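You operate a simulated robot arm through the tools that you are given. There is no shell and no other tool.

Carry out the task below with a simulated two-armed robot. There is one attempt and no reset: what you move stays moved.

TASK
Rock the seesaw over to check that it swings, then lock it level.
Fine: slacken the screw, tip the plank right over from above, bring it level and tighten the screw.

It is judged by the outcome, as a careful person would: the job done as asked, and still so three seconds after it is handed in. It fails if anything else is knocked over, pushed out of place, dropped, spilled or broken.

THE ROBOT
Two 7-joint arms with two-finger parallel grippers on one trunk that stands fixed in place. Base frame: the origin is at the foot of the trunk, x ahead of it, y to its left, z up. Readings come in m, degrees, newtons and seconds.
The left shoulder is at [0.06, 0.189, 1.103], the right one opposite. With the tool pointing down near the work surface each hand reaches from about 0.1 to 0.62 m from the base axis, measured 20 degrees to its own side. Payload 3.43 kg a hand.
Tool frame (each hand has its own): the origin (TCP) lies between the finger pads and is the grasp point; the fingertips stand 0.03 m ahead of it; z points along the fingers, y is the line along which they close. Largest opening 0.094 m; finger width 0.028, thickness 0.01; the body of the gripper, 0.05 by 0.096 m, starts 0.055 m behind the TCP.
Orientation is that of the tool frame in the base frame, as a unit quaternion [w, x, y, z]. With the fingers straight down and closing along the base's y, the tool's x points along the base's -x, its y along +y and its z along -z.

THE INTERFACE
- The arms move only by the tool jog_arm. It takes "left_motion", "right_motion" or both (then of equal length, played together; a hand with none holds still); each is one flat list of numbers, 7 for each row, row after row: the opening, from 0 (shut) to 1 (fully open), then the shift along the tool's x, y, z in m, then the turn, a rotation vector about the tool's x, y, z in degrees. In form: [jaw, x, y, z, ax, ay, az, jaw, x, y, z, ax, ay, az, ...]. A call has 1 to 20 rows; each row shifts and turns the commanded pose from where the row before left it, along the tool's axes as they then stand. A row lasts 0.2 s, in which the tool goes at most 0.05 m and 8.6 degrees; a call with a longer step from one row to the next is refused whole, and so is a gripper value outside its range. A pose out of reach is approached as far as the arm can. The call stops where the force on the tool passes 50 N (or 10 N more than at its start, if that is more) or the arm is blocked; 0.2 s more then pass. Each finger travels about 0.153 m/s and halts on what it meets, pressing with about 30 N; the grip force reading is that of the motor and also rises with nothing between the fingers. The clock runs only during rows and for 0.2 s after the last one: add rows that do not move to give the fingers time. The reply holds the time, the measured pose of the TCP, the force on the tool along the base axes, the opening and the grip force, in the units named above and with some noise, with the torque about the TCP (base axes, N m) and any sound that the robot's microphone picked up, and new pictures: "show" is both (left out), scene, wrist or none (wrist: the cameras of the hands that moved).
- Cameras (640 x 400 px; columns grow to the right, rows downward): "scene" is now at [0.0024, 0.0241, 1.6403]; the picture's right is [0.30, -0.95, 0.00], its down [-0.79, -0.25, -0.56] and it looks along [0.54, 0.17, -0.83] (base axes); focal length 375 px, centre (320, 200). "left" rides on the left gripper at [0.076, -0.014, -0.103] in its tool frame; the picture's right is [0.18, 0.98, 0.00], its down [-0.75, 0.14, -0.64] and it looks along [-0.63, 0.12, 0.77] (tool axes); focal length 243 px, centre (320, 200). "right" rides on the right gripper at [0.076, 0.014, -0.102] in its tool frame; the picture's right is [-0.18, 0.98, 0.00], its down [-0.75, -0.14, -0.64] and it looks along [-0.63, -0.12, 0.77] (tool axes); focal length 243 px, centre (320, 200). There is no depth. A picture from a camera that has moved, and an enlarged one, comes with that camera's place and axes in the base frame and with its lens. The place of the scene camera against the robot may be out by one fixed shift of up to 0.012 m in any direction.
- move_column(by): slides the trunk up (or, below 0, down) by that many m; the arms and the scene camera ride with it, the base frame stays. It gives what a move gives, with no picture.
- pan_tilt(pan, tilt): turns the head with the scene camera to pan (to the left, within 86 degrees either way) and tilt (down, from -29 to 69), counted from straight ahead of the robot. It gives what a move gives, and a new picture of the scene camera.
- enlarge(camera, box): a new picture of the part [left, top, right, bottom] of that camera's present view, enlarged. It takes no simulated time.
- sign_off(): hands the job in; it is judged then, once.

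Nothing tells you positions but the pictures and the camera data. Unless the task says otherwise, let go and move clear before handing in.

The tools are called after ">>>" as name(argument=value, ...) on one line, values as JSON. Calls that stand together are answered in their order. jog_arm: Moves the arms, as the interface text tells. Its arguments: {"type":"object","properties":{"left_motion":{"type":"array","items":{"type":"number"}},"right_motion":{"type":"array","items":{"type":"number"}},"show":{"type":"string","enum":["both","scene","wrist","none"]}},"required":[]} The other tools are called the same way: move_column (by) moves the trunk up or down; pan_tilt (pan, tilt) turns the head that bears the scene camera; enlarge (camera, box) takes an enlarged picture of a part of a camera's view; sign_off () hands the job in.

At the start:

```text
t: 0.0
left_ee_pos: [0.3567, 0.2845, 1.032]
left_orientation: [0.0, -0.001, 1.0, -0.001]
left_contact_force: [-0.3, 0.5, 0.1]
left_wrist_torque: [0.04, -0.04, 0.0]
left_grip_width: 0.0938
left_grasp_force: 0.1
right_ee_pos: [0.4028, -0.0933, 0.9993]
right_orientation: [0.0, -0.001, 1.0, 0.0]
right_contact_force: [1.0, -0.2, -0.3]
right_wrist_torque: [0.01, -0.02, -0.04]
right_grip_width: 0.094
right_grasp_force: 0.0
trunk travel left (down, up): [-0.775, 0.215]
head pan, tilt (commanded): [17.3, 55.8]
```

scene: 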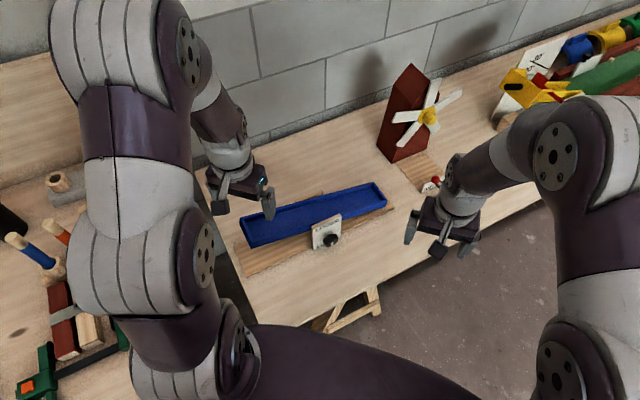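
right: 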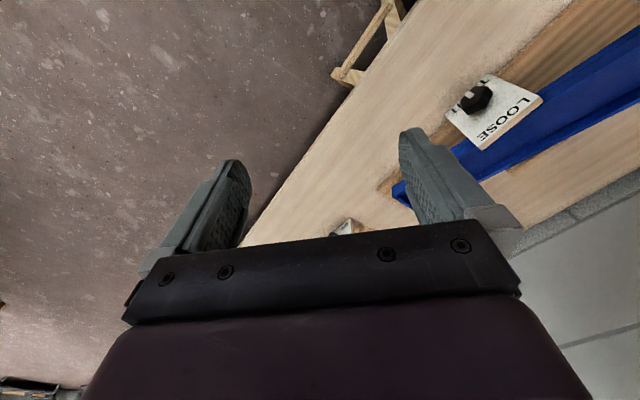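
left: 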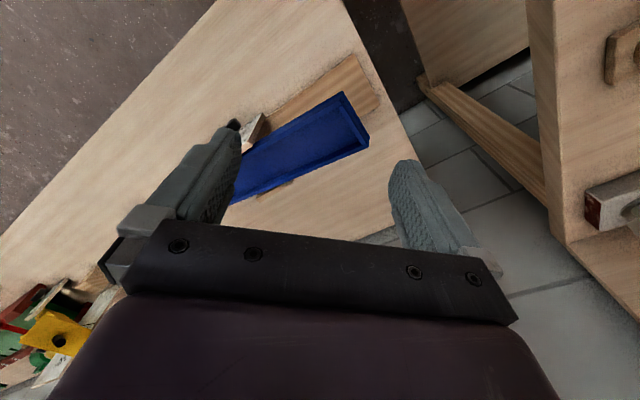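

I see a blue plank/trough (the seesaw) on a wooden base with a white plate and a black screw knob at the front, labelled LOOSE/TIGHT. I'll look closer before moving anything.

>>> enlarge(camera="scene", box=[220, 160, 420, 285])

>>> enlarge(camera="right", box=[400, 50, 560, 150])

>>> enlarge(camera="left", box=[180, 40, 420, 190])

```text
3.20 times, centred on (320, 222) of scene
camera zoom: at [0.0024, 0.0241, 1.6403], right [0.3, -0.95, 0.0], down [-0.79, -0.25, -0.56], along [0.54, 0.17, -0.83], focal length 1201 px, centre (320, 128)
```

zoom: 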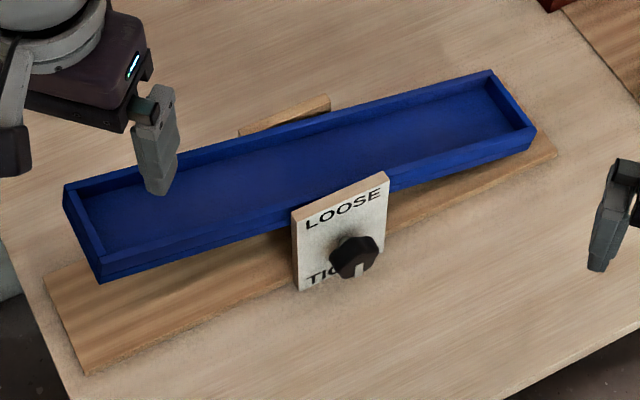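

```text
4.00 times, centred on (480, 100) of right
camera zoom: at [0.3256, -0.079, 1.1025], right [0.18, 0.98, 0.0], down [0.75, -0.14, 0.64], along [0.63, -0.12, -0.77], focal length 970 px, centre (-320, 600)
```

zoom: 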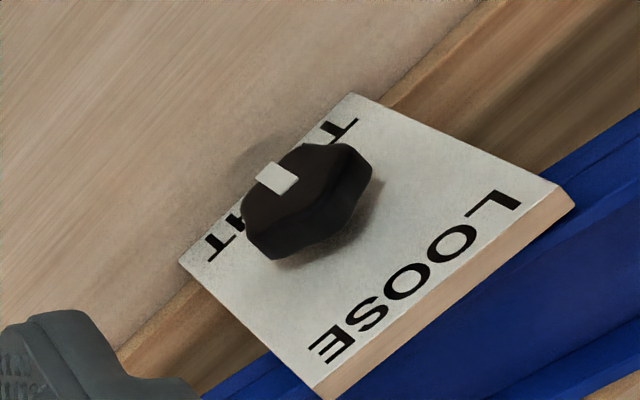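

```text
2.67 times, centred on (300, 115) of left
camera zoom: at [0.2795, 0.2703, 1.1344], right [-0.18, 0.98, 0.0], down [0.75, 0.14, 0.64], along [0.63, 0.12, -0.77], focal length 647 px, centre (373, 427)
```

zoom: 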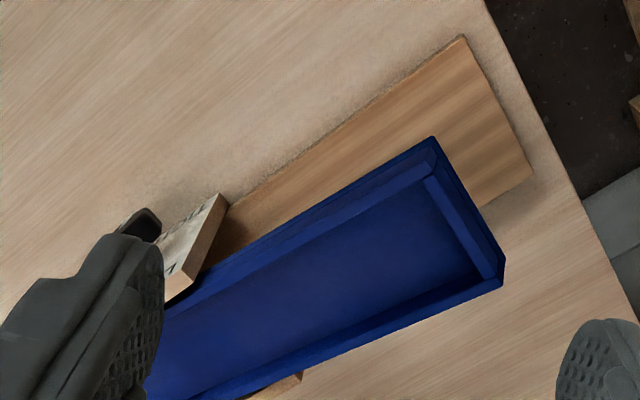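

The seesaw's plank is locked tilted, with its left end high. The knob sits at about [0.50, 0.15, 0.68] and its axis points toward [-0.7, -0.7, 0]. Its white mark points at TIGHT, at the bottom. I'll bring the right hand forward and tilt it so it faces the knob.

>>> jog_arm(right_motion=[1, -0.0043, 0.0183, 0.03, 0, 0, 0, 1, -0.0043, 0.0183, 0.03, 0, 0, 0, 1, -0.0043, 0.0183, 0.03, 0, 0, 0, 1, -0.0043, 0.0183, 0.03, 0, 0, 0, 1, 0, 0, 0, -5.786, -5.786, 0, 1, 0, 0, 0, -5.786, -5.786, 0, 1, 0, 0, 0, -5.786, -5.786, 0, 1, 0, 0, 0, -5.786, -5.786, 0, 1, 0, 0, 0, -5.786, -5.786, 0, 1, 0, 0, 0, -5.786, -5.786, 0, 1, 0, 0, 0, -5.786, -5.786, 0, 1, 0, 0, 0, -5.786, -5.786, 0])

```text
t: 2.6
left_ee_pos: [0.3578, 0.2855, 1.0317]
left_orientation: [-0.001, 0.0, 1.0, 0.0]
left_contact_force: [0.1, -0.5, -0.3]
left_wrist_torque: [0.0, 0.02, 0.02]
left_grip_width: 0.0941
left_grasp_force: 0.0
right_ee_pos: [0.4608, -0.001, 0.8878]
right_orientation: [0.376, 0.001, 0.847, 0.377]
right_contact_force: [-0.2, 0.5, 0.4]
right_wrist_torque: [0.03, -0.02, 0.0]
right_grip_width: 0.0937
right_grasp_force: 0.0
right hand out of reach, approached as far as the arm can: row 8, 12
trunk travel left (down, up): [-0.775, 0.215]
head pan, tilt (commanded): [17.3, 55.8]
camera scene: at [0.0039, 0.0244, 1.6403], right [0.3, -0.95, 0.0], down [-0.79, -0.25, -0.56], along [0.54, 0.17, -0.83], focal length 375 px, centre (320, 200)
camera right: at [0.3366, -0.0368, 0.8938], right [-0.15, 0.65, 0.75], down [0.17, -0.72, 0.67], along [0.97, 0.23, -0.01], focal length 243 px, centre (320, 200)
```

scene: 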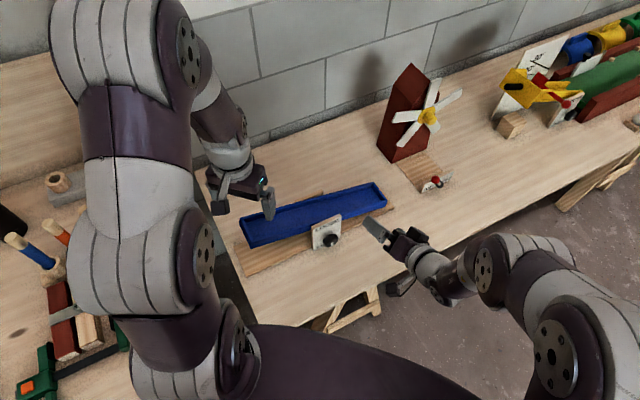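
right: 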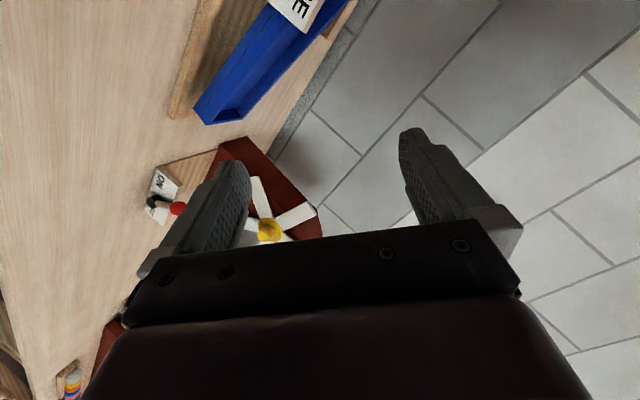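

The hand is now mostly facing the knob, though its reach was limited while it sat so close to the shoulder. I'll move it lower and forward, finish levelling it, and roll it so the camera sits to the side.

>>> jog_arm(right_motion=[1, 0.031, -0.0087, 0.0155, 0, 0, 0, 1, 0.031, -0.0087, 0.0155, 0, 0, 0, 1, 0.031, -0.0087, 0.0155, 0, 0, 0, 1, 0.031, -0.0087, 0.0155, 0, 0, 0, 1, 0, 0, 0, -5.786, -5.786, 0, 1, 0, 0, 0, -5.786, -5.786, 0, 1, 0, 0, 0, -5.786, -5.786, 0, 1, 0, 0, 0, 0, 0, 7.5, 1, 0, 0, 0, 0, 0, 7.5, 1, 0, 0, 0, 0, 0, 7.5, 1, 0, 0, 0, 0, 0, 7.5, 1, 0, 0, 0, 0, 0, 7.5, 1, 0, 0, 0, 0, 0, 7.5, 1, 0, 0, 0, 0, 0, 0])

```text
t: 5.8
left_ee_pos: [0.3551, 0.2845, 1.0322]
left_orientation: [0.0, 0.0, 1.0, 0.0]
left_contact_force: [0.4, -0.3, 0.4]
left_wrist_torque: [-0.03, -0.02, -0.03]
left_grip_width: 0.0939
left_grasp_force: 0.2
right_ee_pos: [0.4598, 0.0577, 0.7804]
right_orientation: [0.233, 0.313, 0.752, 0.532]
right_contact_force: [0.4, -1.1, 1.1]
right_wrist_torque: [0.01, -0.02, 0.02]
right_grip_width: 0.094
right_grasp_force: 0.1
right hand out of reach, approached as far as the arm can: row 1, 5, 6, 7
trunk travel left (down, up): [-0.775, 0.215]
head pan, tilt (commanded): [17.3, 55.8]
stopped in row 14 (right hand): the arm was blocked; the commanded pose is now the measured one
camera scene: at [0.0025, 0.0241, 1.6403], right [0.3, -0.95, 0.0], down [-0.79, -0.25, -0.56], along [0.54, 0.17, -0.83], focal length 375 px, centre (320, 200)
camera right: at [0.3397, 0.048, 0.8262], right [0.35, 0.1, 0.93], down [0.05, -0.99, 0.09], along [0.94, 0.02, -0.35], focal length 243 px, centre (320, 200)
```

scene: 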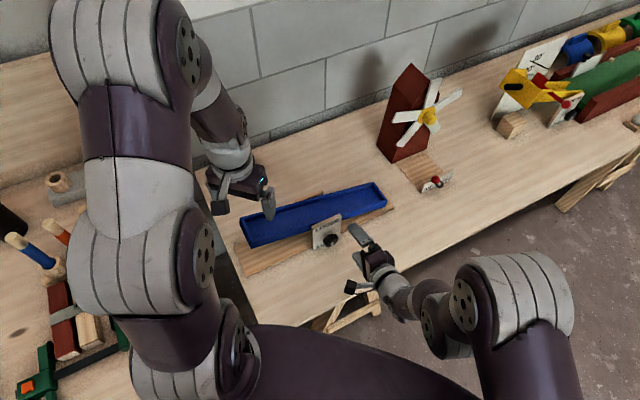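
right: 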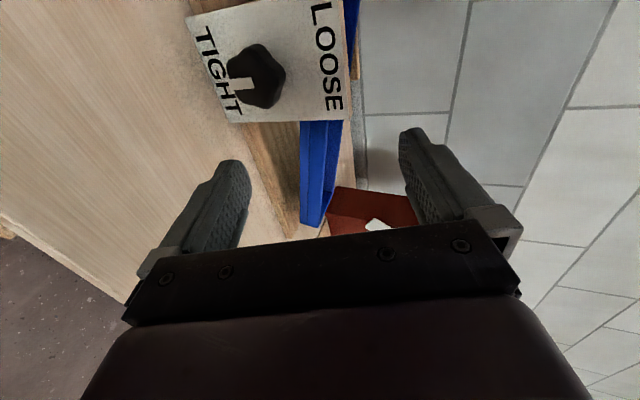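

>>> enlarge(camera="right", box=[180, 0, 380, 125])

>>> enlarge(camera="scene", box=[220, 170, 420, 295])

```text
3.20 times, centred on (280, 62) of right
camera zoom: at [0.3397, 0.048, 0.8262], right [0.35, 0.1, 0.93], down [0.05, -0.99, 0.09], along [0.94, 0.02, -0.35], focal length 776 px, centre (448, 640)
```

zoom: 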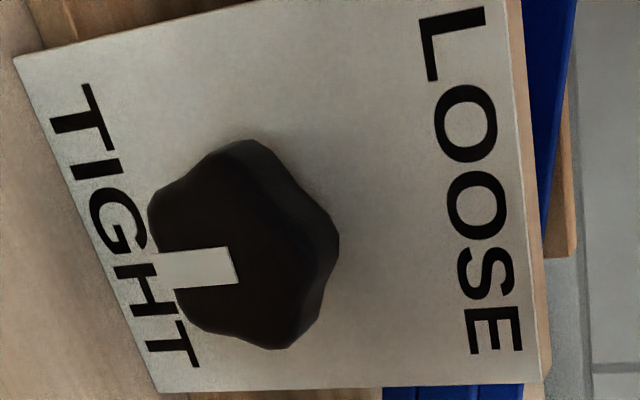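

```text
3.20 times, centred on (320, 232) of scene
camera zoom: at [0.0025, 0.0241, 1.6403], right [0.3, -0.95, 0.0], down [-0.79, -0.25, -0.56], along [0.54, 0.17, -0.83], focal length 1201 px, centre (320, 96)
```

zoom: 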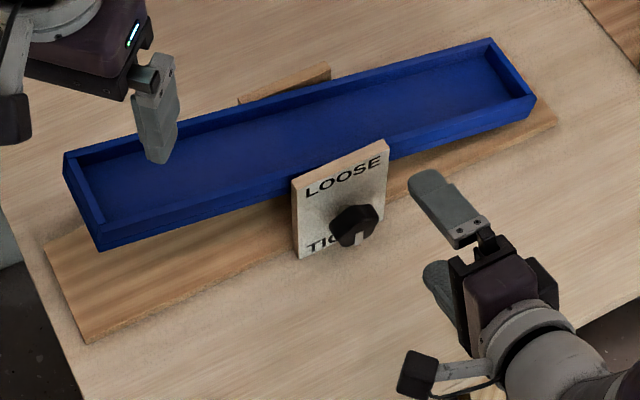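

The knob is a star knob about 45 mm across. I put its centre at about [0.495, 0.142, 0.704], roughly 16 mm in front of the plate. I'll slide the hand in line with its axis and pitch it level.

>>> jog_arm(right_motion=[1, 0.0117, -0.0245, 0.0062, 0, 0, 0, 1, 0.0117, -0.0245, 0.0062, 0, 0, 0, 1, 0.0117, -0.0245, 0.0062, 0, 0, 0, 1, 0, 0, 0, -6.4, 0, 0, 1, 0, 0, 0, -6.4, 0, 0, 1, 0, 0, 0, -6.4, 0, 0, 1, 0, 0, 0, 0, 0, 0])

```text
t: 6.9
left_ee_pos: [0.3481, 0.2803, 1.0366]
left_orientation: [0.003, 0.0, 1.0, 0.003]
left_contact_force: [0.0, -0.8, -0.2]
left_wrist_torque: [-0.01, 0.03, 0.02]
left_grip_width: 0.094
left_grasp_force: 0.1
right_ee_pos: [0.4987, 0.1135, 0.7273]
right_orientation: [0.265, 0.291, 0.705, 0.59]
right_contact_force: [-64.9, -51.4, 4.9]
right_wrist_torque: [2.56, -2.61, 1.47]
right_grip_width: 0.0899
right_grasp_force: 0.1
right hand out of reach, approached as far as the arm can: row 1, 2, 4, 5
trunk travel left (down, up): [-0.775, 0.215]
head pan, tilt (commanded): [17.3, 55.8]
stopped in row 5 (right hand): the force on the tool passed its limit at 188 N (the readings are from after the stop); the commanded pose is now the measured one
camera scene: at [-0.0091, 0.0143, 1.6405], right [0.29, -0.96, 0.0], down [-0.79, -0.24, -0.57], along [0.54, 0.17, -0.82], focal length 375 px, centre (320, 200)
camera right: at [0.3739, 0.1001, 0.7577], right [0.22, 0.0, 0.97], down [0.04, -1.0, -0.01], along [0.97, 0.05, -0.22], focal length 243 px, centre (320, 200)
```

scene: 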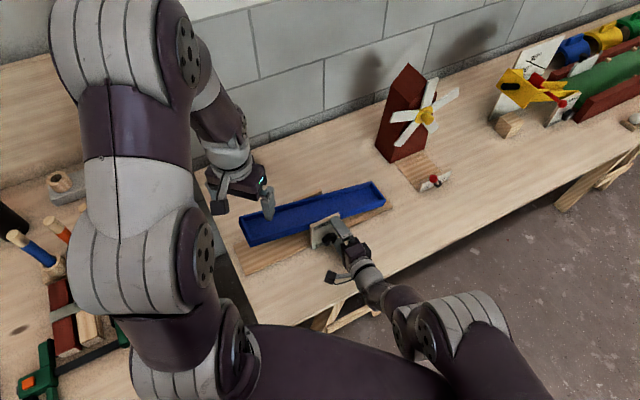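
right: 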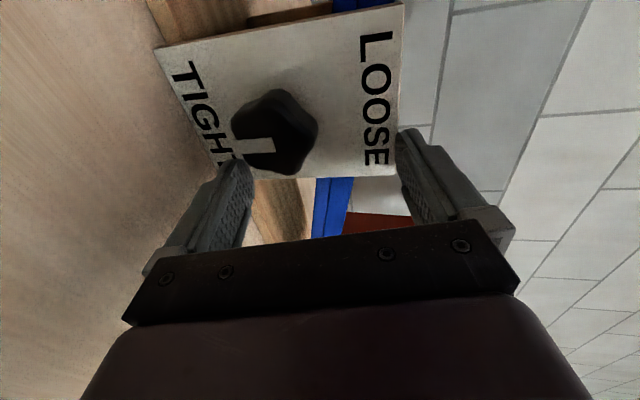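

The fingertips bumped the plate because the arm couldn't fold to the commanded pose. I'll back off gently along the tool axis and check that nothing has shifted.

>>> jog_arm(right_motion=[1, 0, 0, -0.015, 0, 0, 0, 1, 0, 0, -0.015, 0, 0, 0, 1, 0, 0, 0, 0, 0, 0])

```text
t: 7.6
left_ee_pos: [0.349, 0.2803, 1.0371]
left_orientation: [0.004, -0.001, 1.0, 0.004]
left_contact_force: [0.0, -0.1, 0.0]
left_wrist_torque: [0.05, -0.01, 0.02]
left_grip_width: 0.0939
left_grasp_force: 0.1
right_ee_pos: [0.4984, 0.1115, 0.7272]
right_orientation: [0.265, 0.292, 0.705, 0.589]
right_contact_force: [-49.7, -51.0, 6.6]
right_wrist_torque: [2.29, -2.33, 1.01]
right_grip_width: 0.0909
right_grasp_force: 0.0
right hand out of reach, approached as far as the arm can: row 1, 2
trunk travel left (down, up): [-0.775, 0.215]
head pan, tilt (commanded): [17.3, 55.8]
stopped in row 3 (right hand): the force on the tool passed its limit at 94 N (the readings are from after the stop); the commanded pose is now the measured one
camera scene: at [-0.0092, 0.0127, 1.6406], right [0.3, -0.96, 0.0], down [-0.79, -0.24, -0.57], along [0.54, 0.17, -0.82], focal length 375 px, centre (320, 200)
camera right: at [0.3739, 0.1001, 0.7576], right [0.23, 0.0, 0.97], down [0.04, -1.0, -0.01], along [0.97, 0.05, -0.23], focal length 243 px, centre (320, 200)
```

scene: 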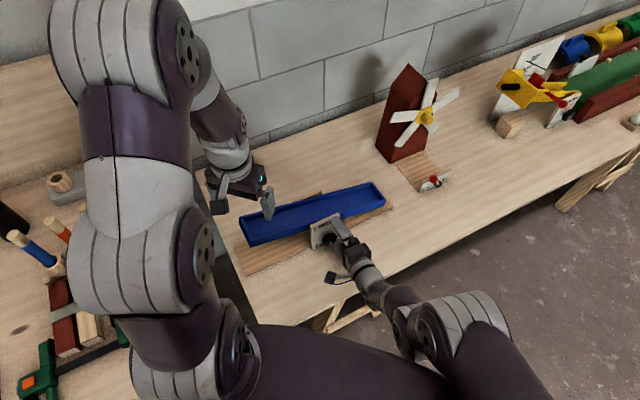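
right: 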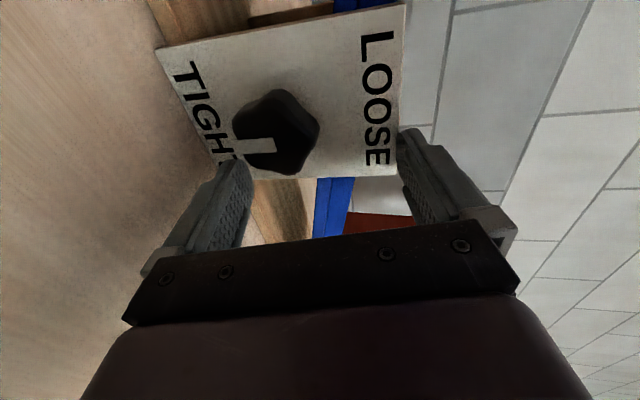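

The arm is at a joint limit in this posture, so it can't pull straight back. I'll retreat up and back while pitching the hand down, retracing the way it came.

>>> jog_arm(right_motion=[1, 0, 0.01, -0.025, 5, 0, 0, 1, 0, 0.02, -0.025, 7, 0, 0, 1, 0, 0.025, -0.015, 5, 0, 0, 1, 0, 0.02, 0, 0, 0, 0])

```text
t: 8.6
left_ee_pos: [0.3543, 0.2852, 1.0318]
left_orientation: [0.0, -0.001, 1.0, 0.001]
left_contact_force: [0.7, -0.7, -0.1]
left_wrist_torque: [0.01, -0.01, 0.01]
left_grip_width: 0.0939
left_grasp_force: 0.1
right_ee_pos: [0.4723, 0.0952, 0.812]
right_orientation: [0.218, 0.329, 0.787, 0.474]
right_contact_force: [0.4, 0.5, -0.1]
right_wrist_torque: [-0.01, -0.04, -0.01]
right_grip_width: 0.094
right_grasp_force: 0.0
trunk travel left (down, up): [-0.775, 0.215]
head pan, tilt (commanded): [17.3, 55.8]
camera scene: at [0.0018, 0.0239, 1.6402], right [0.3, -0.95, 0.0], down [-0.79, -0.25, -0.56], along [0.54, 0.17, -0.83], focal length 375 px, centre (320, 200)
camera right: at [0.3571, 0.0924, 0.8704], right [0.43, 0.19, 0.88], down [0.06, -0.98, 0.19], along [0.9, -0.03, -0.43], focal length 243 px, centre (320, 200)
```

scene: 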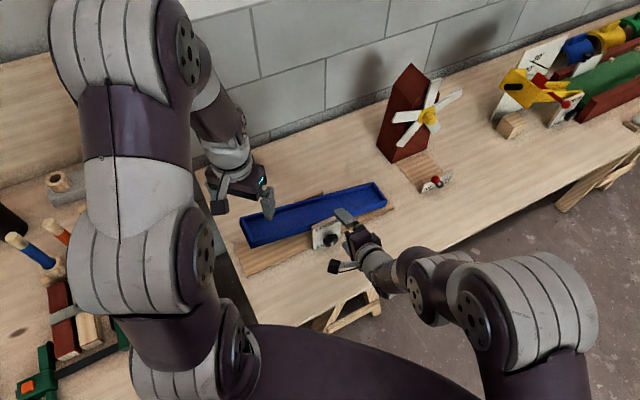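
right: 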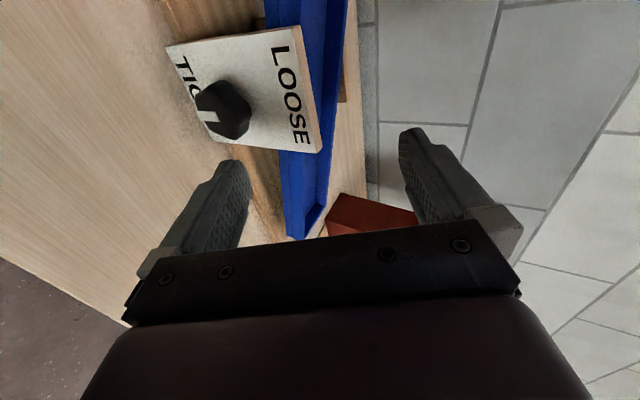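

>>> enlarge(camera="scene", box=[220, 160, 420, 285])

>>> enlarge(camera="right", box=[150, 0, 390, 150])

>>> enlarge(camera="left", box=[180, 40, 420, 190])

```text
3.20 times, centred on (320, 222) of scene
camera zoom: at [0.0018, 0.0239, 1.6402], right [0.3, -0.95, 0.0], down [-0.79, -0.25, -0.56], along [0.54, 0.17, -0.83], focal length 1201 px, centre (320, 128)
```

zoom: 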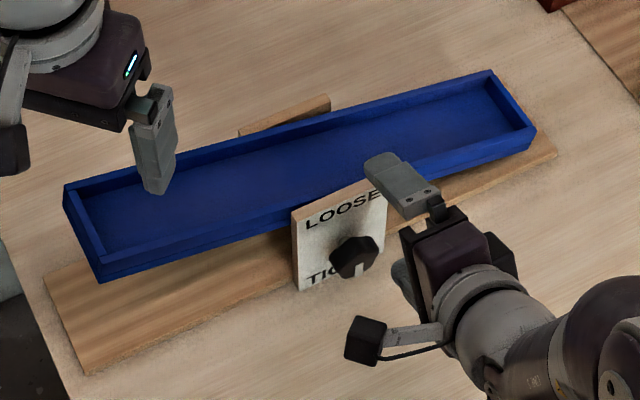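

```text
2.67 times, centred on (270, 75) of right
camera zoom: at [0.3571, 0.0924, 0.8704], right [0.43, 0.19, 0.88], down [0.06, -0.98, 0.19], along [0.9, -0.03, -0.43], focal length 647 px, centre (453, 533)
```

zoom: 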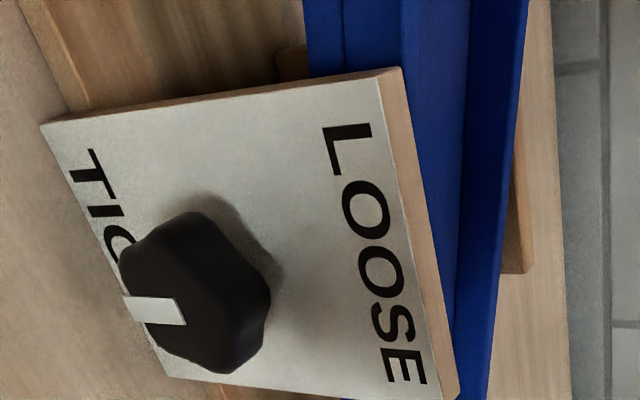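

```text
2.67 times, centred on (300, 115) of left
camera zoom: at [0.2795, 0.2715, 1.1342], right [-0.19, 0.98, 0.0], down [0.75, 0.14, 0.64], along [0.63, 0.12, -0.77], focal length 647 px, centre (373, 427)
```

zoom: 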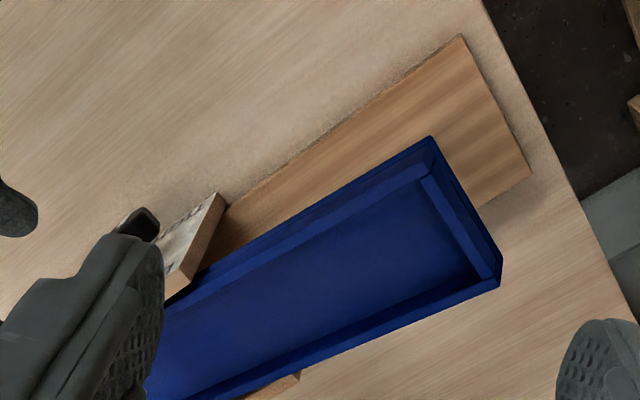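

The seesaw hasn't moved. A lower trunk should let the forearm come in more level, so I'll raise both hands first and then lower the trunk.

>>> jog_arm(left_motion=[1, 0, 0, -0.03, 0, 0, 0, 1, 0, 0, -0.03, 0, 0, 0, 1, 0, 0, -0.03, 0, 0, 0, 1, 0, 0, -0.03, 0, 0, 0, 1, 0, 0, -0.03, 0, 0, 0], right_motion=[1, -0.0009, 0.0267, -0.0137, 0, 0, 0, 1, -0.0009, 0.0267, -0.0137, 0, 0, 0, 1, -0.0009, 0.0267, -0.0137, 0, 0, 0, 1, -0.0009, 0.0267, -0.0137, 0, 0, 0, 1, -0.0009, 0.0267, -0.0137, 0, 0, 0], show="scene")

```text
t: 9.8
left_ee_pos: [0.3541, 0.2848, 1.1804]
left_orientation: [-0.001, -0.001, 1.0, 0.0]
left_contact_force: [-0.2, -0.2, 0.1]
left_wrist_torque: [-0.01, -0.01, 0.0]
left_grip_width: 0.0941
left_grasp_force: 0.1
right_ee_pos: [0.4737, 0.0944, 0.9638]
right_orientation: [0.218, 0.328, 0.787, 0.475]
right_contact_force: [-0.1, -0.6, 0.5]
right_wrist_torque: [0.03, 0.01, 0.0]
right_grip_width: 0.094
right_grasp_force: 0.0
trunk travel left (down, up): [-0.775, 0.215]
head pan, tilt (commanded): [17.3, 55.8]
camera scene: at [0.0016, 0.0237, 1.6402], right [0.3, -0.95, 0.0], down [-0.79, -0.25, -0.56], along [0.54, 0.17, -0.83], focal length 375 px, centre (320, 200)
```

scene: 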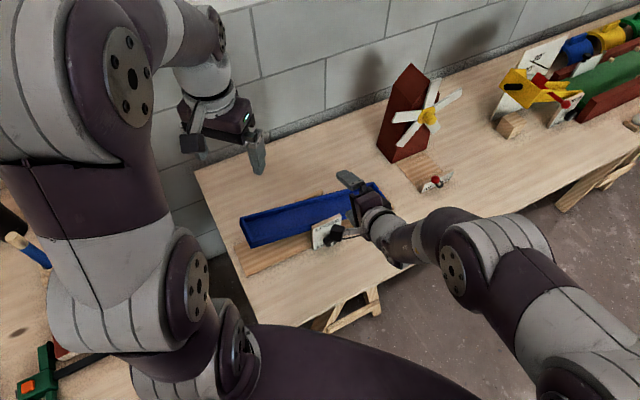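

>>> move_column(by=-0.15)

```text
t: 11.5
left_ee_pos: [0.354, 0.285, 1.0323]
left_orientation: [0.0, -0.001, 1.0, 0.001]
left_contact_force: [-0.5, 0.0, -0.8]
left_wrist_torque: [0.01, -0.03, 0.01]
left_grip_width: 0.094
left_grasp_force: 0.0
right_ee_pos: [0.4736, 0.095, 0.813]
right_orientation: [0.218, 0.328, 0.786, 0.476]
right_contact_force: [-0.2, 0.2, 0.6]
right_wrist_torque: [0.0, -0.06, 0.02]
right_grip_width: 0.0939
right_grasp_force: 0.0
trunk travel left (down, up): [-0.625, 0.365]
head pan, tilt (commanded): [17.3, 55.8]
```

>>> jog_arm(right_motion=[1, 0.0084, -0.0183, -0.0257, 0, 0, 0, 1, 0.0084, -0.0183, -0.0257, 0, 0, 0, 1, 0, 0, 0, -6.75, 0, 0, 1, 0, 0, 0, -6.75, 0, 0, 1, 0, 0, 0, -6.75, 0, 0, 1, 0, 0, 0, -6.75, 0, 0, 1, 0, 0, 0, 0, 0, 0])

```text
t: 13.1
left_ee_pos: [0.3527, 0.2861, 1.0319]
left_orientation: [0.0, 0.0, 1.0, -0.001]
left_contact_force: [0.0, -0.9, -0.2]
left_wrist_torque: [-0.03, -0.01, -0.01]
left_grip_width: 0.094
left_grasp_force: 0.0
right_ee_pos: [0.5333, 0.1436, 0.8471]
right_orientation: [0.288, 0.268, 0.654, 0.646]
right_contact_force: [0.2, -0.1, -0.5]
right_wrist_torque: [0.01, 0.02, 0.01]
right_grip_width: 0.0939
right_grasp_force: 0.1
right hand out of reach, approached as far as the arm can: row 3, 4, 5, 6
trunk travel left (down, up): [-0.625, 0.365]
head pan, tilt (commanded): [17.3, 55.8]
camera scene: at [0.0015, 0.0238, 1.4903], right [0.3, -0.95, 0.0], down [-0.79, -0.25, -0.56], along [0.54, 0.17, -0.83], focal length 375 px, centre (320, 200)
camera right: at [0.4059, 0.1278, 0.8602], right [0.11, -0.11, 0.99], down [0.06, -0.99, -0.12], along [0.99, 0.07, -0.1], focal length 243 px, centre (320, 200)
```

scene: 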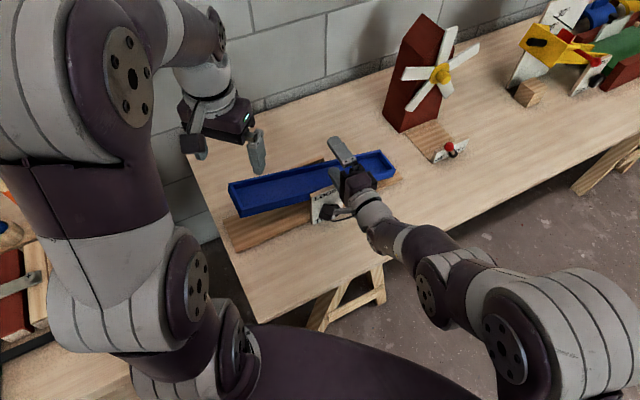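
right: 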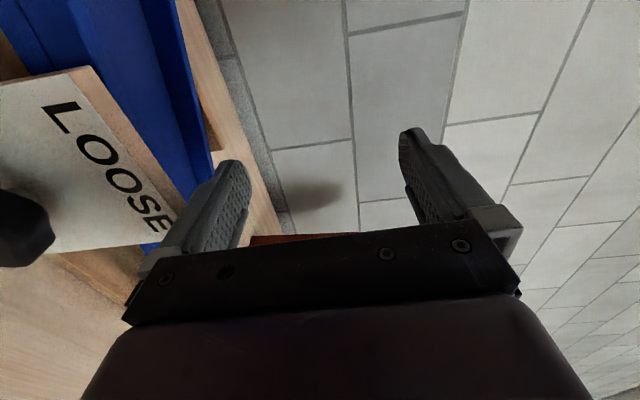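

Getting the hand level needs the shoulder lower still. I'll move the left hand clear of the plank and raise the right hand, then lower the trunk again.

>>> jog_arm(left_motion=[1, 0.02, 0.024, 0, 0, 0, 0, 1, 0.02, 0.024, 0, 0, 0, 0, 1, 0.02, 0.024, 0, 0, 0, 0, 1, 0.02, 0.024, 0, 0, 0, 0, 1, 0.02, 0.024, 0, 0, 0, 0], right_motion=[1, 0, 0.03, 0, 0, 0, 0, 1, 0, 0.03, 0, 0, 0, 0, 1, 0, 0.03, 0, 0, 0, 0, 1, 0, 0.03, 0, 0, 0, 0, 1, 0, 0.03, 0, 0, 0, 0], show="both")

```text
t: 14.3
left_ee_pos: [0.2523, 0.4057, 1.0317]
left_orientation: [-0.001, -0.001, 1.0, 0.0]
left_contact_force: [-0.7, 0.8, 1.0]
left_wrist_torque: [-0.02, 0.0, 0.01]
left_grip_width: 0.094
left_grasp_force: 0.1
right_ee_pos: [0.5302, 0.1453, 0.999]
right_orientation: [0.29, 0.268, 0.654, 0.646]
right_contact_force: [-0.6, 0.5, 0.4]
right_wrist_torque: [0.0, -0.01, -0.01]
right_grip_width: 0.0939
right_grasp_force: 0.0
trunk travel left (down, up): [-0.625, 0.365]
head pan, tilt (commanded): [17.3, 55.8]
camera scene: at [0.0013, 0.0245, 1.4902], right [0.3, -0.95, 0.0], down [-0.79, -0.25, -0.56], along [0.54, 0.17, -0.83], focal length 375 px, centre (320, 200)
camera right: at [0.4036, 0.1298, 1.0109], right [0.1, -0.11, 0.99], down [0.06, -0.99, -0.12], along [0.99, 0.07, -0.1], focal length 243 px, centre (320, 200)
camera left: at [0.1764, 0.3923, 1.1341], right [-0.19, 0.98, 0.0], down [0.75, 0.14, 0.64], along [0.63, 0.12, -0.77], focal length 243 px, centre (320, 200)
```

scene: 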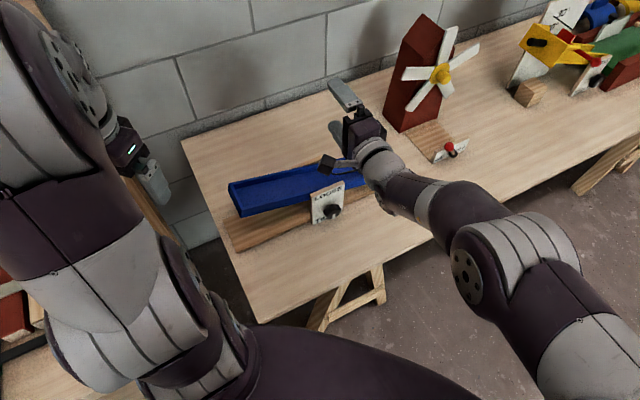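
right: 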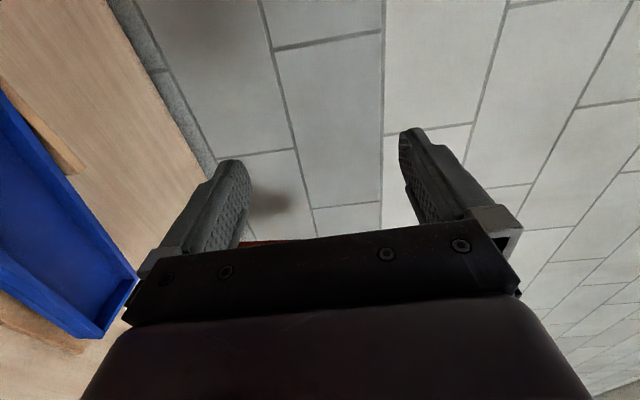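
left: 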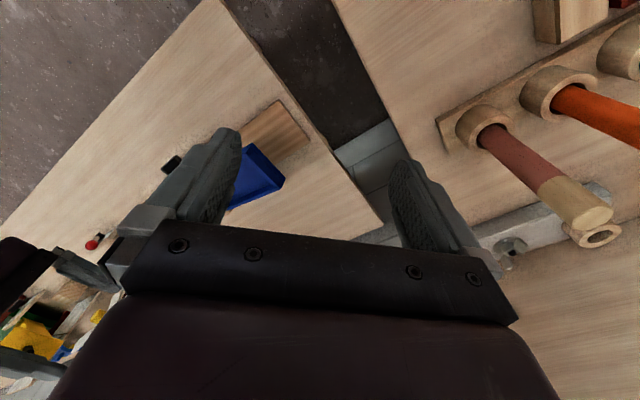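

>>> jog_arm(right_motion=[1, 0.0055, 0, -0.0295, 0, 0, 0, 1, 0.0055, 0, -0.0295, 0, 0, 0, 1, 0.0055, 0, -0.0295, 0, 0, 0, 1, 0.0055, 0, -0.0295, 0, 0, 0], show="none")

>>> move_column(by=-0.15)

```text
t: 15.3
left_ee_pos: [0.2538, 0.4058, 1.0322]
left_orientation: [0.0, 0.0, 1.0, 0.0]
left_contact_force: [0.5, -0.4, -0.8]
left_wrist_torque: [-0.01, 0.01, 0.02]
left_grip_width: 0.0941
left_grasp_force: 0.0
right_ee_pos: [0.4676, 0.1056, 1.0028]
right_orientation: [0.287, 0.269, 0.657, 0.644]
right_contact_force: [0.8, 0.7, -1.0]
right_wrist_torque: [0.0, -0.03, -0.02]
right_grip_width: 0.0942
right_grasp_force: 0.1
right hand out of reach, approached as far as the arm can: row 3, 4
trunk travel left (down, up): [-0.625, 0.365]
head pan, tilt (commanded): [17.3, 55.8]
```

```text
t: 17.1
left_ee_pos: [0.2527, 0.4056, 0.8822]
left_orientation: [0.0, 0.0, 1.0, 0.0]
left_contact_force: [-0.1, -0.8, -0.5]
left_wrist_torque: [-0.02, -0.02, -0.03]
left_grip_width: 0.0939
left_grasp_force: 0.0
right_ee_pos: [0.4668, 0.1057, 0.8536]
right_orientation: [0.286, 0.269, 0.656, 0.644]
right_contact_force: [0.4, -0.7, 0.0]
right_wrist_torque: [-0.03, -0.02, 0.0]
right_grip_width: 0.0939
right_grasp_force: 0.0
trunk travel left (down, up): [-0.475, 0.515]
head pan, tilt (commanded): [17.3, 55.8]
```

>>> jog_arm(left_motion=[1, 0, 0, -0.03, 0, 0, 0, 1, 0, 0, -0.03, 0, 0, 0, 1, 0, 0, -0.03, 0, 0, 0, 1, 0, 0, -0.03, 0, 0, 0, 1, 0, 0, 0, 0, 0, 0, 1, 0, 0, 0, 0, 0, 0, 1, 0, 0, 0, 0, 0, 0], right_motion=[1, 0, 0.03, 0, 0, 0, 0, 1, 0, 0.03, 0, 0, 0, 0, 1, 0, 0.03, 0, 0, 0, 0, 1, 0, 0.03, 0, 0, 0, 0, 1, 0, 0.03, 0, 0, 0, 0, 1, 0.004, 0, -0.022, 0, 0, 0, 1, 0.004, 0, -0.022, 0, 0, 0], show="scene")

>>> move_column(by=-0.2)

```text
t: 18.7
left_ee_pos: [0.2511, 0.4021, 0.8897]
left_orientation: [0.0, -0.001, 1.0, 0.0]
left_contact_force: [0.2, 0.3, -0.2]
left_wrist_torque: [0.01, 0.01, 0.01]
left_grip_width: 0.0939
left_grasp_force: 0.1
left hand out of reach, approached as far as the arm can: row 1, 2, 3, 4
right_ee_pos: [0.4266, 0.0842, 1.0046]
right_orientation: [0.286, 0.269, 0.655, 0.645]
right_contact_force: [-0.2, 0.3, 0.5]
right_wrist_torque: [0.01, 0.04, 0.0]
right_grip_width: 0.0941
right_grasp_force: 0.0
trunk travel left (down, up): [-0.475, 0.515]
head pan, tilt (commanded): [17.3, 55.8]
camera scene: at [0.0019, 0.0239, 1.3403], right [0.3, -0.95, 0.0], down [-0.79, -0.25, -0.56], along [0.54, 0.17, -0.83], focal length 375 px, centre (320, 200)
```

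scene: 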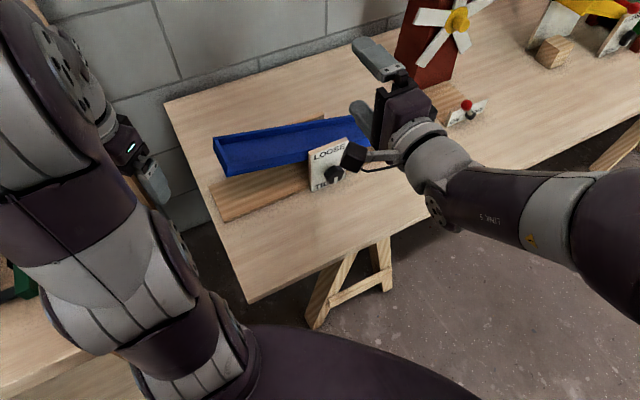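

```text
t: 19.4
left_ee_pos: [0.2516, 0.4036, 0.8603]
left_orientation: [0.005, -0.002, 1.0, 0.01]
left_contact_force: [-6.9, -6.9, 19.5]
left_wrist_torque: [1.08, 0.27, 0.57]
left_grip_width: 0.0901
left_grasp_force: 0.1
right_ee_pos: [0.4255, 0.0832, 0.9691]
right_orientation: [0.287, 0.268, 0.655, 0.645]
right_contact_force: [-0.1, -0.1, 0.2]
right_wrist_torque: [0.05, 0.02, -0.02]
right_grip_width: 0.094
right_grasp_force: 0.1
trunk travel left (down, up): [-0.439, 0.551]
head pan, tilt (commanded): [17.3, 55.8]
stopped: the force on the tool passed its limit at 69 N (the readings are from after the stop); the commanded pose is now the measured one
```

The left hand touched something on the way down. I'll look before doing anything else.

>>> enlarge(camera="left", box=[0, 0, 640, 400])

>>> enlarge(camera="scene", box=[0, 0, 640, 400])

```text
1.00 times, centred on (320, 200) of left (not enlarged: the box is as wide or as high as the picture)
camera zoom: at [0.1738, 0.3878, 0.9609], right [-0.19, 0.98, 0.02], down [0.75, 0.13, 0.65], along [0.64, 0.13, -0.76], focal length 243 px, centre (320, 200)
```

zoom: 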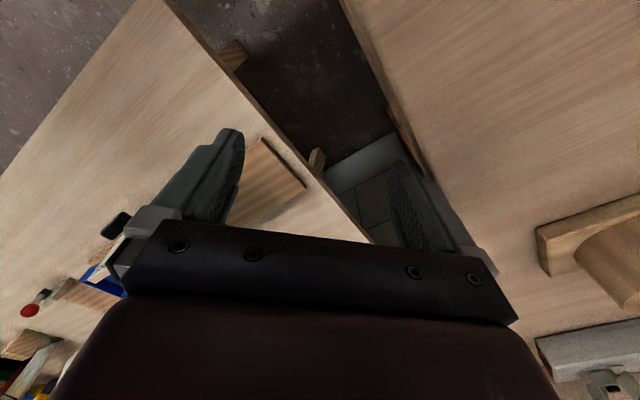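

```text
1.00 times, centred on (320, 200) of scene (not enlarged: the box is as wide or as high as the picture)
camera zoom: at [0.0007, 0.0221, 1.3043], right [0.3, -0.95, 0.0], down [-0.79, -0.24, -0.56], along [0.54, 0.17, -0.83], focal length 375 px, centre (320, 200)
```

zoom: 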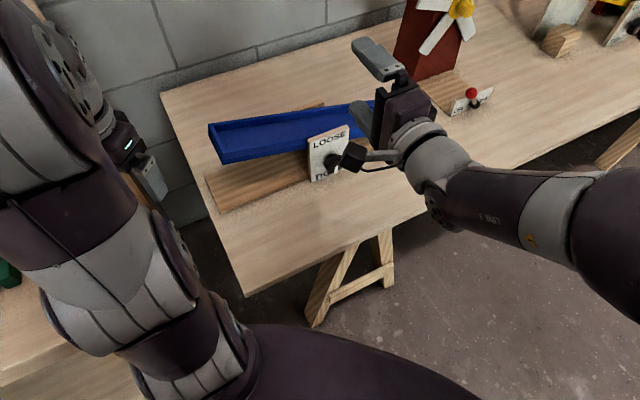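

The left hand's outer finger touched the edge of the taller left workbench, at about z 0.83. Nothing moved. I'll lift off and take stock.

>>> move_column(by=0.05)

>>> enlarge(camera="left", box=[0, 0, 640, 400])

>>> enlarge(camera="right", box=[0, 0, 640, 400])

```text
t: 20.3
left_ee_pos: [0.252, 0.4047, 0.9094]
left_orientation: [0.004, 0.0, 1.0, 0.008]
left_contact_force: [-0.2, -0.2, 0.6]
left_wrist_torque: [-0.01, -0.01, 0.0]
left_grip_width: 0.094
left_grasp_force: 0.2
right_ee_pos: [0.4262, 0.0837, 1.0184]
right_orientation: [0.287, 0.27, 0.656, 0.644]
right_contact_force: [0.4, -1.4, -0.1]
right_wrist_torque: [-0.01, 0.01, 0.0]
right_grip_width: 0.094
right_grasp_force: 0.1
trunk travel left (down, up): [-0.489, 0.501]
head pan, tilt (commanded): [17.3, 55.8]
```

```text
1.00 times, centred on (320, 200) of left (not enlarged: the box is as wide or as high as the picture)
camera zoom: at [0.1753, 0.3893, 1.0094], right [-0.19, 0.98, 0.01], down [0.75, 0.13, 0.65], along [0.64, 0.13, -0.76], focal length 243 px, centre (320, 200)
```

zoom: 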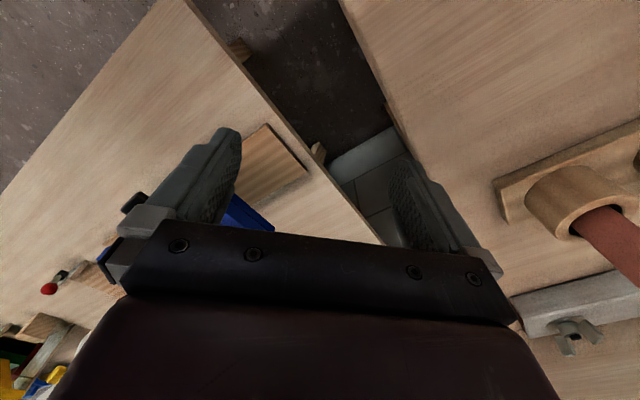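

```text
1.00 times, centred on (320, 200) of right (not enlarged: the box is as wide or as high as the picture)
camera zoom: at [0.2992, 0.0682, 1.0315], right [0.11, -0.11, 0.99], down [0.06, -0.99, -0.11], along [0.99, 0.07, -0.1], focal length 243 px, centre (320, 200)
```

zoom: 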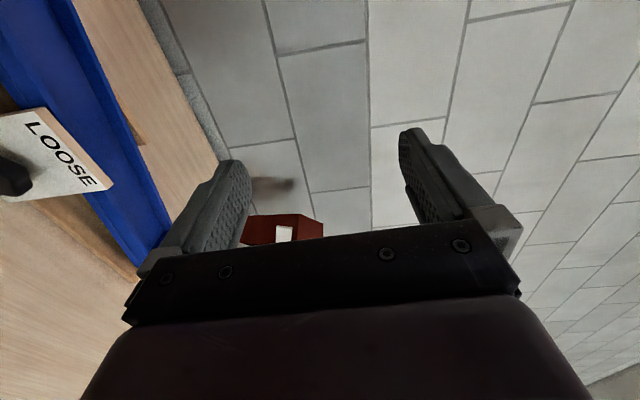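

The left bench is taller than the seesaw table, so a very low trunk is a bad idea. A better approach is to grip the knob from above with the hand pointing down, then swing the hand around the knob's axis. I'll raise the trunk partway and turn the right hand to point down.

>>> move_column(by=0.136)

>>> jog_arm(right_motion=[1, 0, 0, 0, 8.2, 0, 0, 1, 0, 0, 0, 8.2, 0, 0, 1, 0, 0, 0, 8.2, 0, 0, 1, 0, 0, 0, 8.2, 0, 0, 1, 0, 0, 0, 8.2, 0, 0, 1, 0, 0, 0, 8.2, 0, 0, 1, 0, 0, 0, 8.2, 0, 0, 1, 0, 0, 0, 8.2, 0, 0, 1, 0, 0, 0, 8.2, 0, 0, 1, 0, 0, 0, 8.2, 0, 0, 1, 0, 0, 0, 8.2, 0, 0], show="scene")

```text
t: 22.0
left_ee_pos: [0.2509, 0.4051, 1.0444]
left_orientation: [0.004, 0.0, 1.0, 0.007]
left_contact_force: [0.6, -0.3, -0.7]
left_wrist_torque: [0.01, -0.02, -0.04]
left_grip_width: 0.094
left_grasp_force: 0.1
right_ee_pos: [0.4253, 0.0846, 1.1543]
right_orientation: [0.287, 0.27, 0.657, 0.643]
right_contact_force: [-0.3, -0.8, -0.4]
right_wrist_torque: [0.0, -0.05, 0.0]
right_grip_width: 0.0941
right_grasp_force: 0.1
trunk travel left (down, up): [-0.625, 0.365]
head pan, tilt (commanded): [17.3, 55.8]
```

```text
t: 24.4
left_ee_pos: [0.2526, 0.4049, 1.0453]
left_orientation: [0.004, -0.001, 1.0, 0.008]
left_contact_force: [1.4, 0.2, 0.3]
left_wrist_torque: [-0.01, 0.0, 0.0]
left_grip_width: 0.0941
left_grasp_force: 0.0
right_ee_pos: [0.3803, 0.0595, 1.0258]
right_orientation: [0.021, 0.38, 0.924, 0.03]
right_contact_force: [0.7, 0.2, 0.6]
right_wrist_torque: [-0.01, 0.03, 0.01]
right_grip_width: 0.0942
right_grasp_force: 0.0
right hand out of reach, approached as far as the arm can: row 5, 9, 10, 11
trunk travel left (down, up): [-0.625, 0.365]
head pan, tilt (commanded): [17.3, 55.8]
camera scene: at [0.0029, 0.0245, 1.4904], right [0.3, -0.95, 0.0], down [-0.79, -0.25, -0.56], along [0.54, 0.17, -0.83], focal length 375 px, centre (320, 200)
```

scene: 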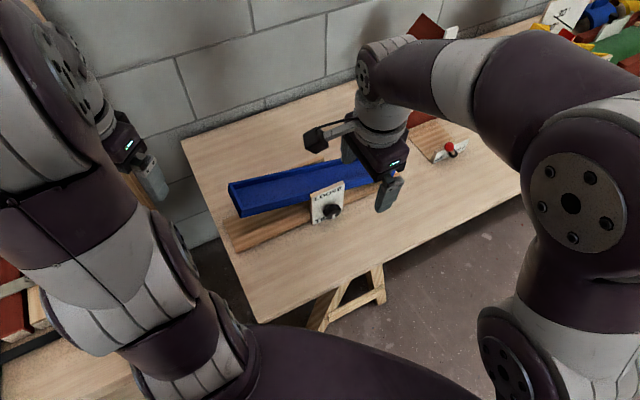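

>>> jog_arm(right_motion=[1, 0, 0, 0.01, 0, 0, -8.2, 1, 0, 0, 0.01, 0, 0, -8.2, 1, 0, 0, 0.01, 0, 0, -8.2, 1, 0, 0, 0.01, 0, 0, -8.2, 1, 0, 0, 0.01, 0, 0, -8.2, 1, 0, 0, 0.01, 0, 0, -8.2, 1, 0, 0, 0.01, 0, 0, -8.2, 1, 0, 0, 0.01, 0, 0, -8.2, 1, 0, 0, 0.01, 0, 0, -8.2, 1, 0, 0, 0.01, 0, 0, -8.2, 1, 0, 0, 0, 0, 0, -8.2], show="both")

```text
t: 26.8
left_ee_pos: [0.2526, 0.4053, 1.0453]
left_orientation: [0.003, -0.001, 1.0, 0.007]
left_contact_force: [-0.3, -0.3, 0.1]
left_wrist_torque: [-0.02, 0.0, 0.02]
left_grip_width: 0.0938
left_grasp_force: 0.1
right_ee_pos: [0.3877, 0.0633, 0.9268]
right_orientation: [0.03, -0.387, 0.922, 0.006]
right_contact_force: [1.2, 0.4, 0.1]
right_wrist_torque: [-0.02, -0.02, 0.0]
right_grip_width: 0.094
right_grasp_force: 0.2
trunk travel left (down, up): [-0.625, 0.365]
head pan, tilt (commanded): [17.3, 55.8]
camera scene: at [0.0021, 0.0241, 1.4904], right [0.3, -0.95, 0.0], down [-0.79, -0.25, -0.56], along [0.54, 0.17, -0.83], focal length 375 px, centre (320, 200)
camera right: at [0.3185, 0.0152, 1.025], right [-0.57, 0.82, 0.0], down [0.59, 0.42, 0.69], along [0.56, 0.39, -0.73], focal length 243 px, centre (320, 200)
```

scene: 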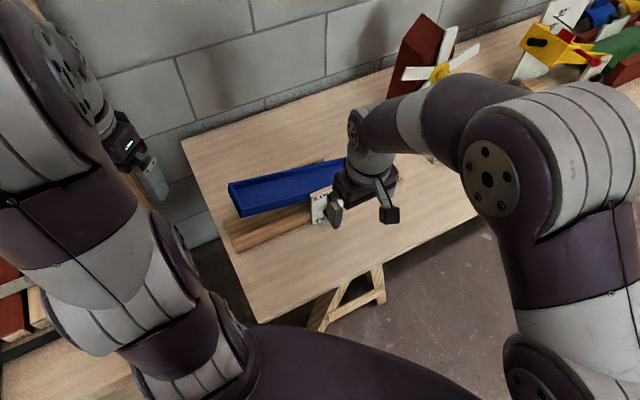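
right: 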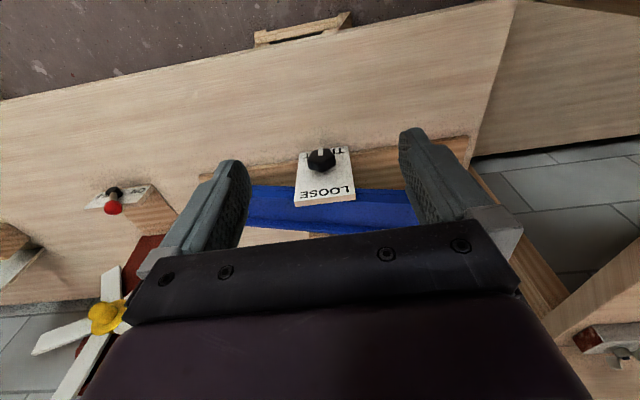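

>>> enlarge(camera="right", box=[240, 110, 400, 210])

```text
4.00 times, centred on (320, 160) of right
camera zoom: at [0.3185, 0.0152, 1.025], right [-0.57, 0.82, 0.0], down [0.59, 0.42, 0.69], along [0.56, 0.39, -0.73], focal length 970 px, centre (320, 360)
```

zoom: 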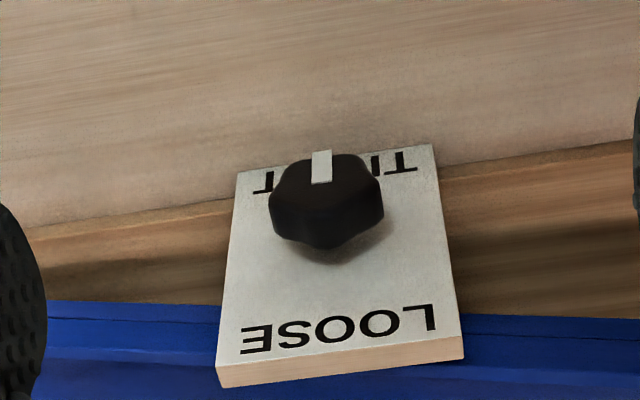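

The knob spans roughly n 0.437–0.455 along its axis, centred at [0.492, 0.138, 0.706], and there is a gap between it and the plate. I'll straighten the right hand and move it above the knob.

>>> jog_arm(right_motion=[1, 0, 0, 0, 0, 3.5, 0, 1, -0.0236, -0.0041, 0.0254, 0, 0, 0, 1, -0.0236, -0.0041, 0.0254, 0, 0, 0, 1, -0.0236, -0.0041, 0.0254, 0, 0, 0, 1, -0.0236, -0.0041, 0.0254, 0, 0, 0, 1, -0.0236, -0.0041, 0.0254, 0, 0, 0, 1, 0, 0, 0, 0, 0, 0], show="both")

```text
t: 28.4
left_ee_pos: [0.2515, 0.405, 1.0447]
left_orientation: [0.005, 0.001, 1.0, 0.008]
left_contact_force: [-0.3, -0.9, 0.4]
left_wrist_torque: [-0.01, 0.0, -0.01]
left_grip_width: 0.0941
left_grasp_force: 0.1
right_ee_pos: [0.4847, 0.1321, 0.8]
right_orientation: [0.001, -0.387, 0.922, -0.006]
right_contact_force: [-0.5, 0.1, 0.2]
right_wrist_torque: [-0.03, 0.0, -0.01]
right_grip_width: 0.0941
right_grasp_force: 0.0
trunk travel left (down, up): [-0.625, 0.365]
head pan, tilt (commanded): [17.3, 55.8]
camera scene: at [0.0015, 0.0238, 1.4904], right [0.3, -0.95, 0.0], down [-0.79, -0.25, -0.56], along [0.54, 0.17, -0.83], focal length 375 px, centre (320, 200)
camera right: at [0.4194, 0.0884, 0.9036], right [-0.57, 0.82, -0.01], down [0.62, 0.45, 0.64], along [0.53, 0.36, -0.77], focal length 243 px, centre (320, 200)
```

scene: 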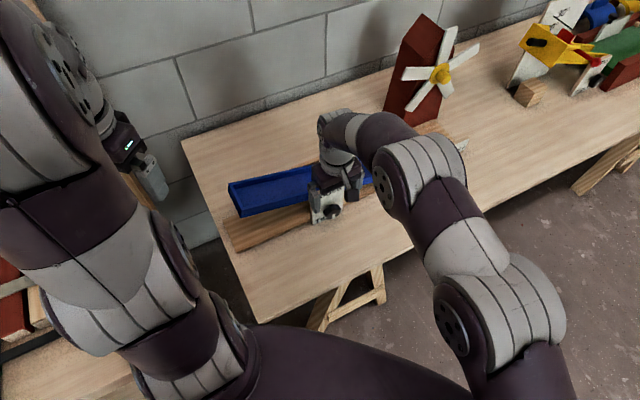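
right: 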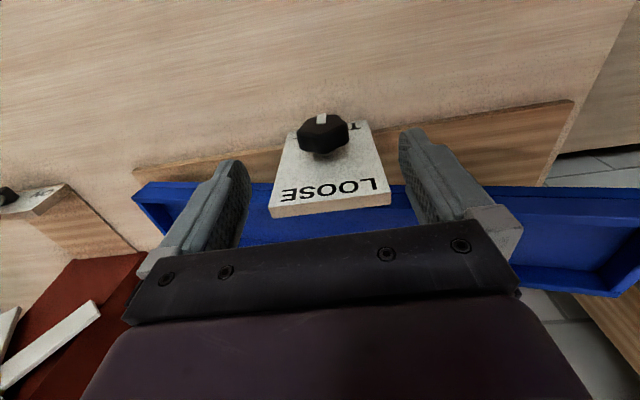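

>>> enlarge(camera="right", box=[250, 90, 410, 190])

>>> enlarge(camera="right", box=[0, 80, 640, 320])

```text
4.00 times, centred on (330, 140) of right
camera zoom: at [0.4194, 0.0884, 0.9036], right [-0.57, 0.82, -0.01], down [0.62, 0.45, 0.64], along [0.53, 0.36, -0.77], focal length 970 px, centre (280, 440)
```

zoom: 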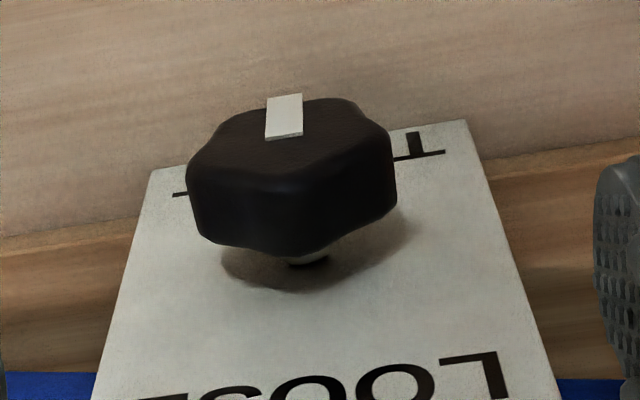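

```text
1.00 times, centred on (320, 200) of right (not enlarged: the box is as wide or as high as the picture)
camera zoom: at [0.4194, 0.0884, 0.9036], right [-0.57, 0.82, -0.01], down [0.62, 0.45, 0.64], along [0.53, 0.36, -0.77], focal length 243 px, centre (320, 200)
```

zoom: 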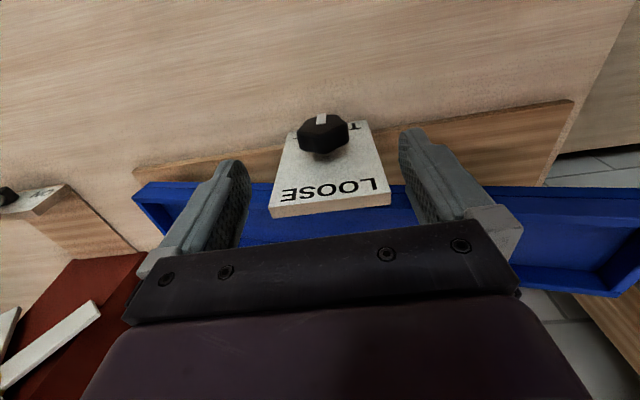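

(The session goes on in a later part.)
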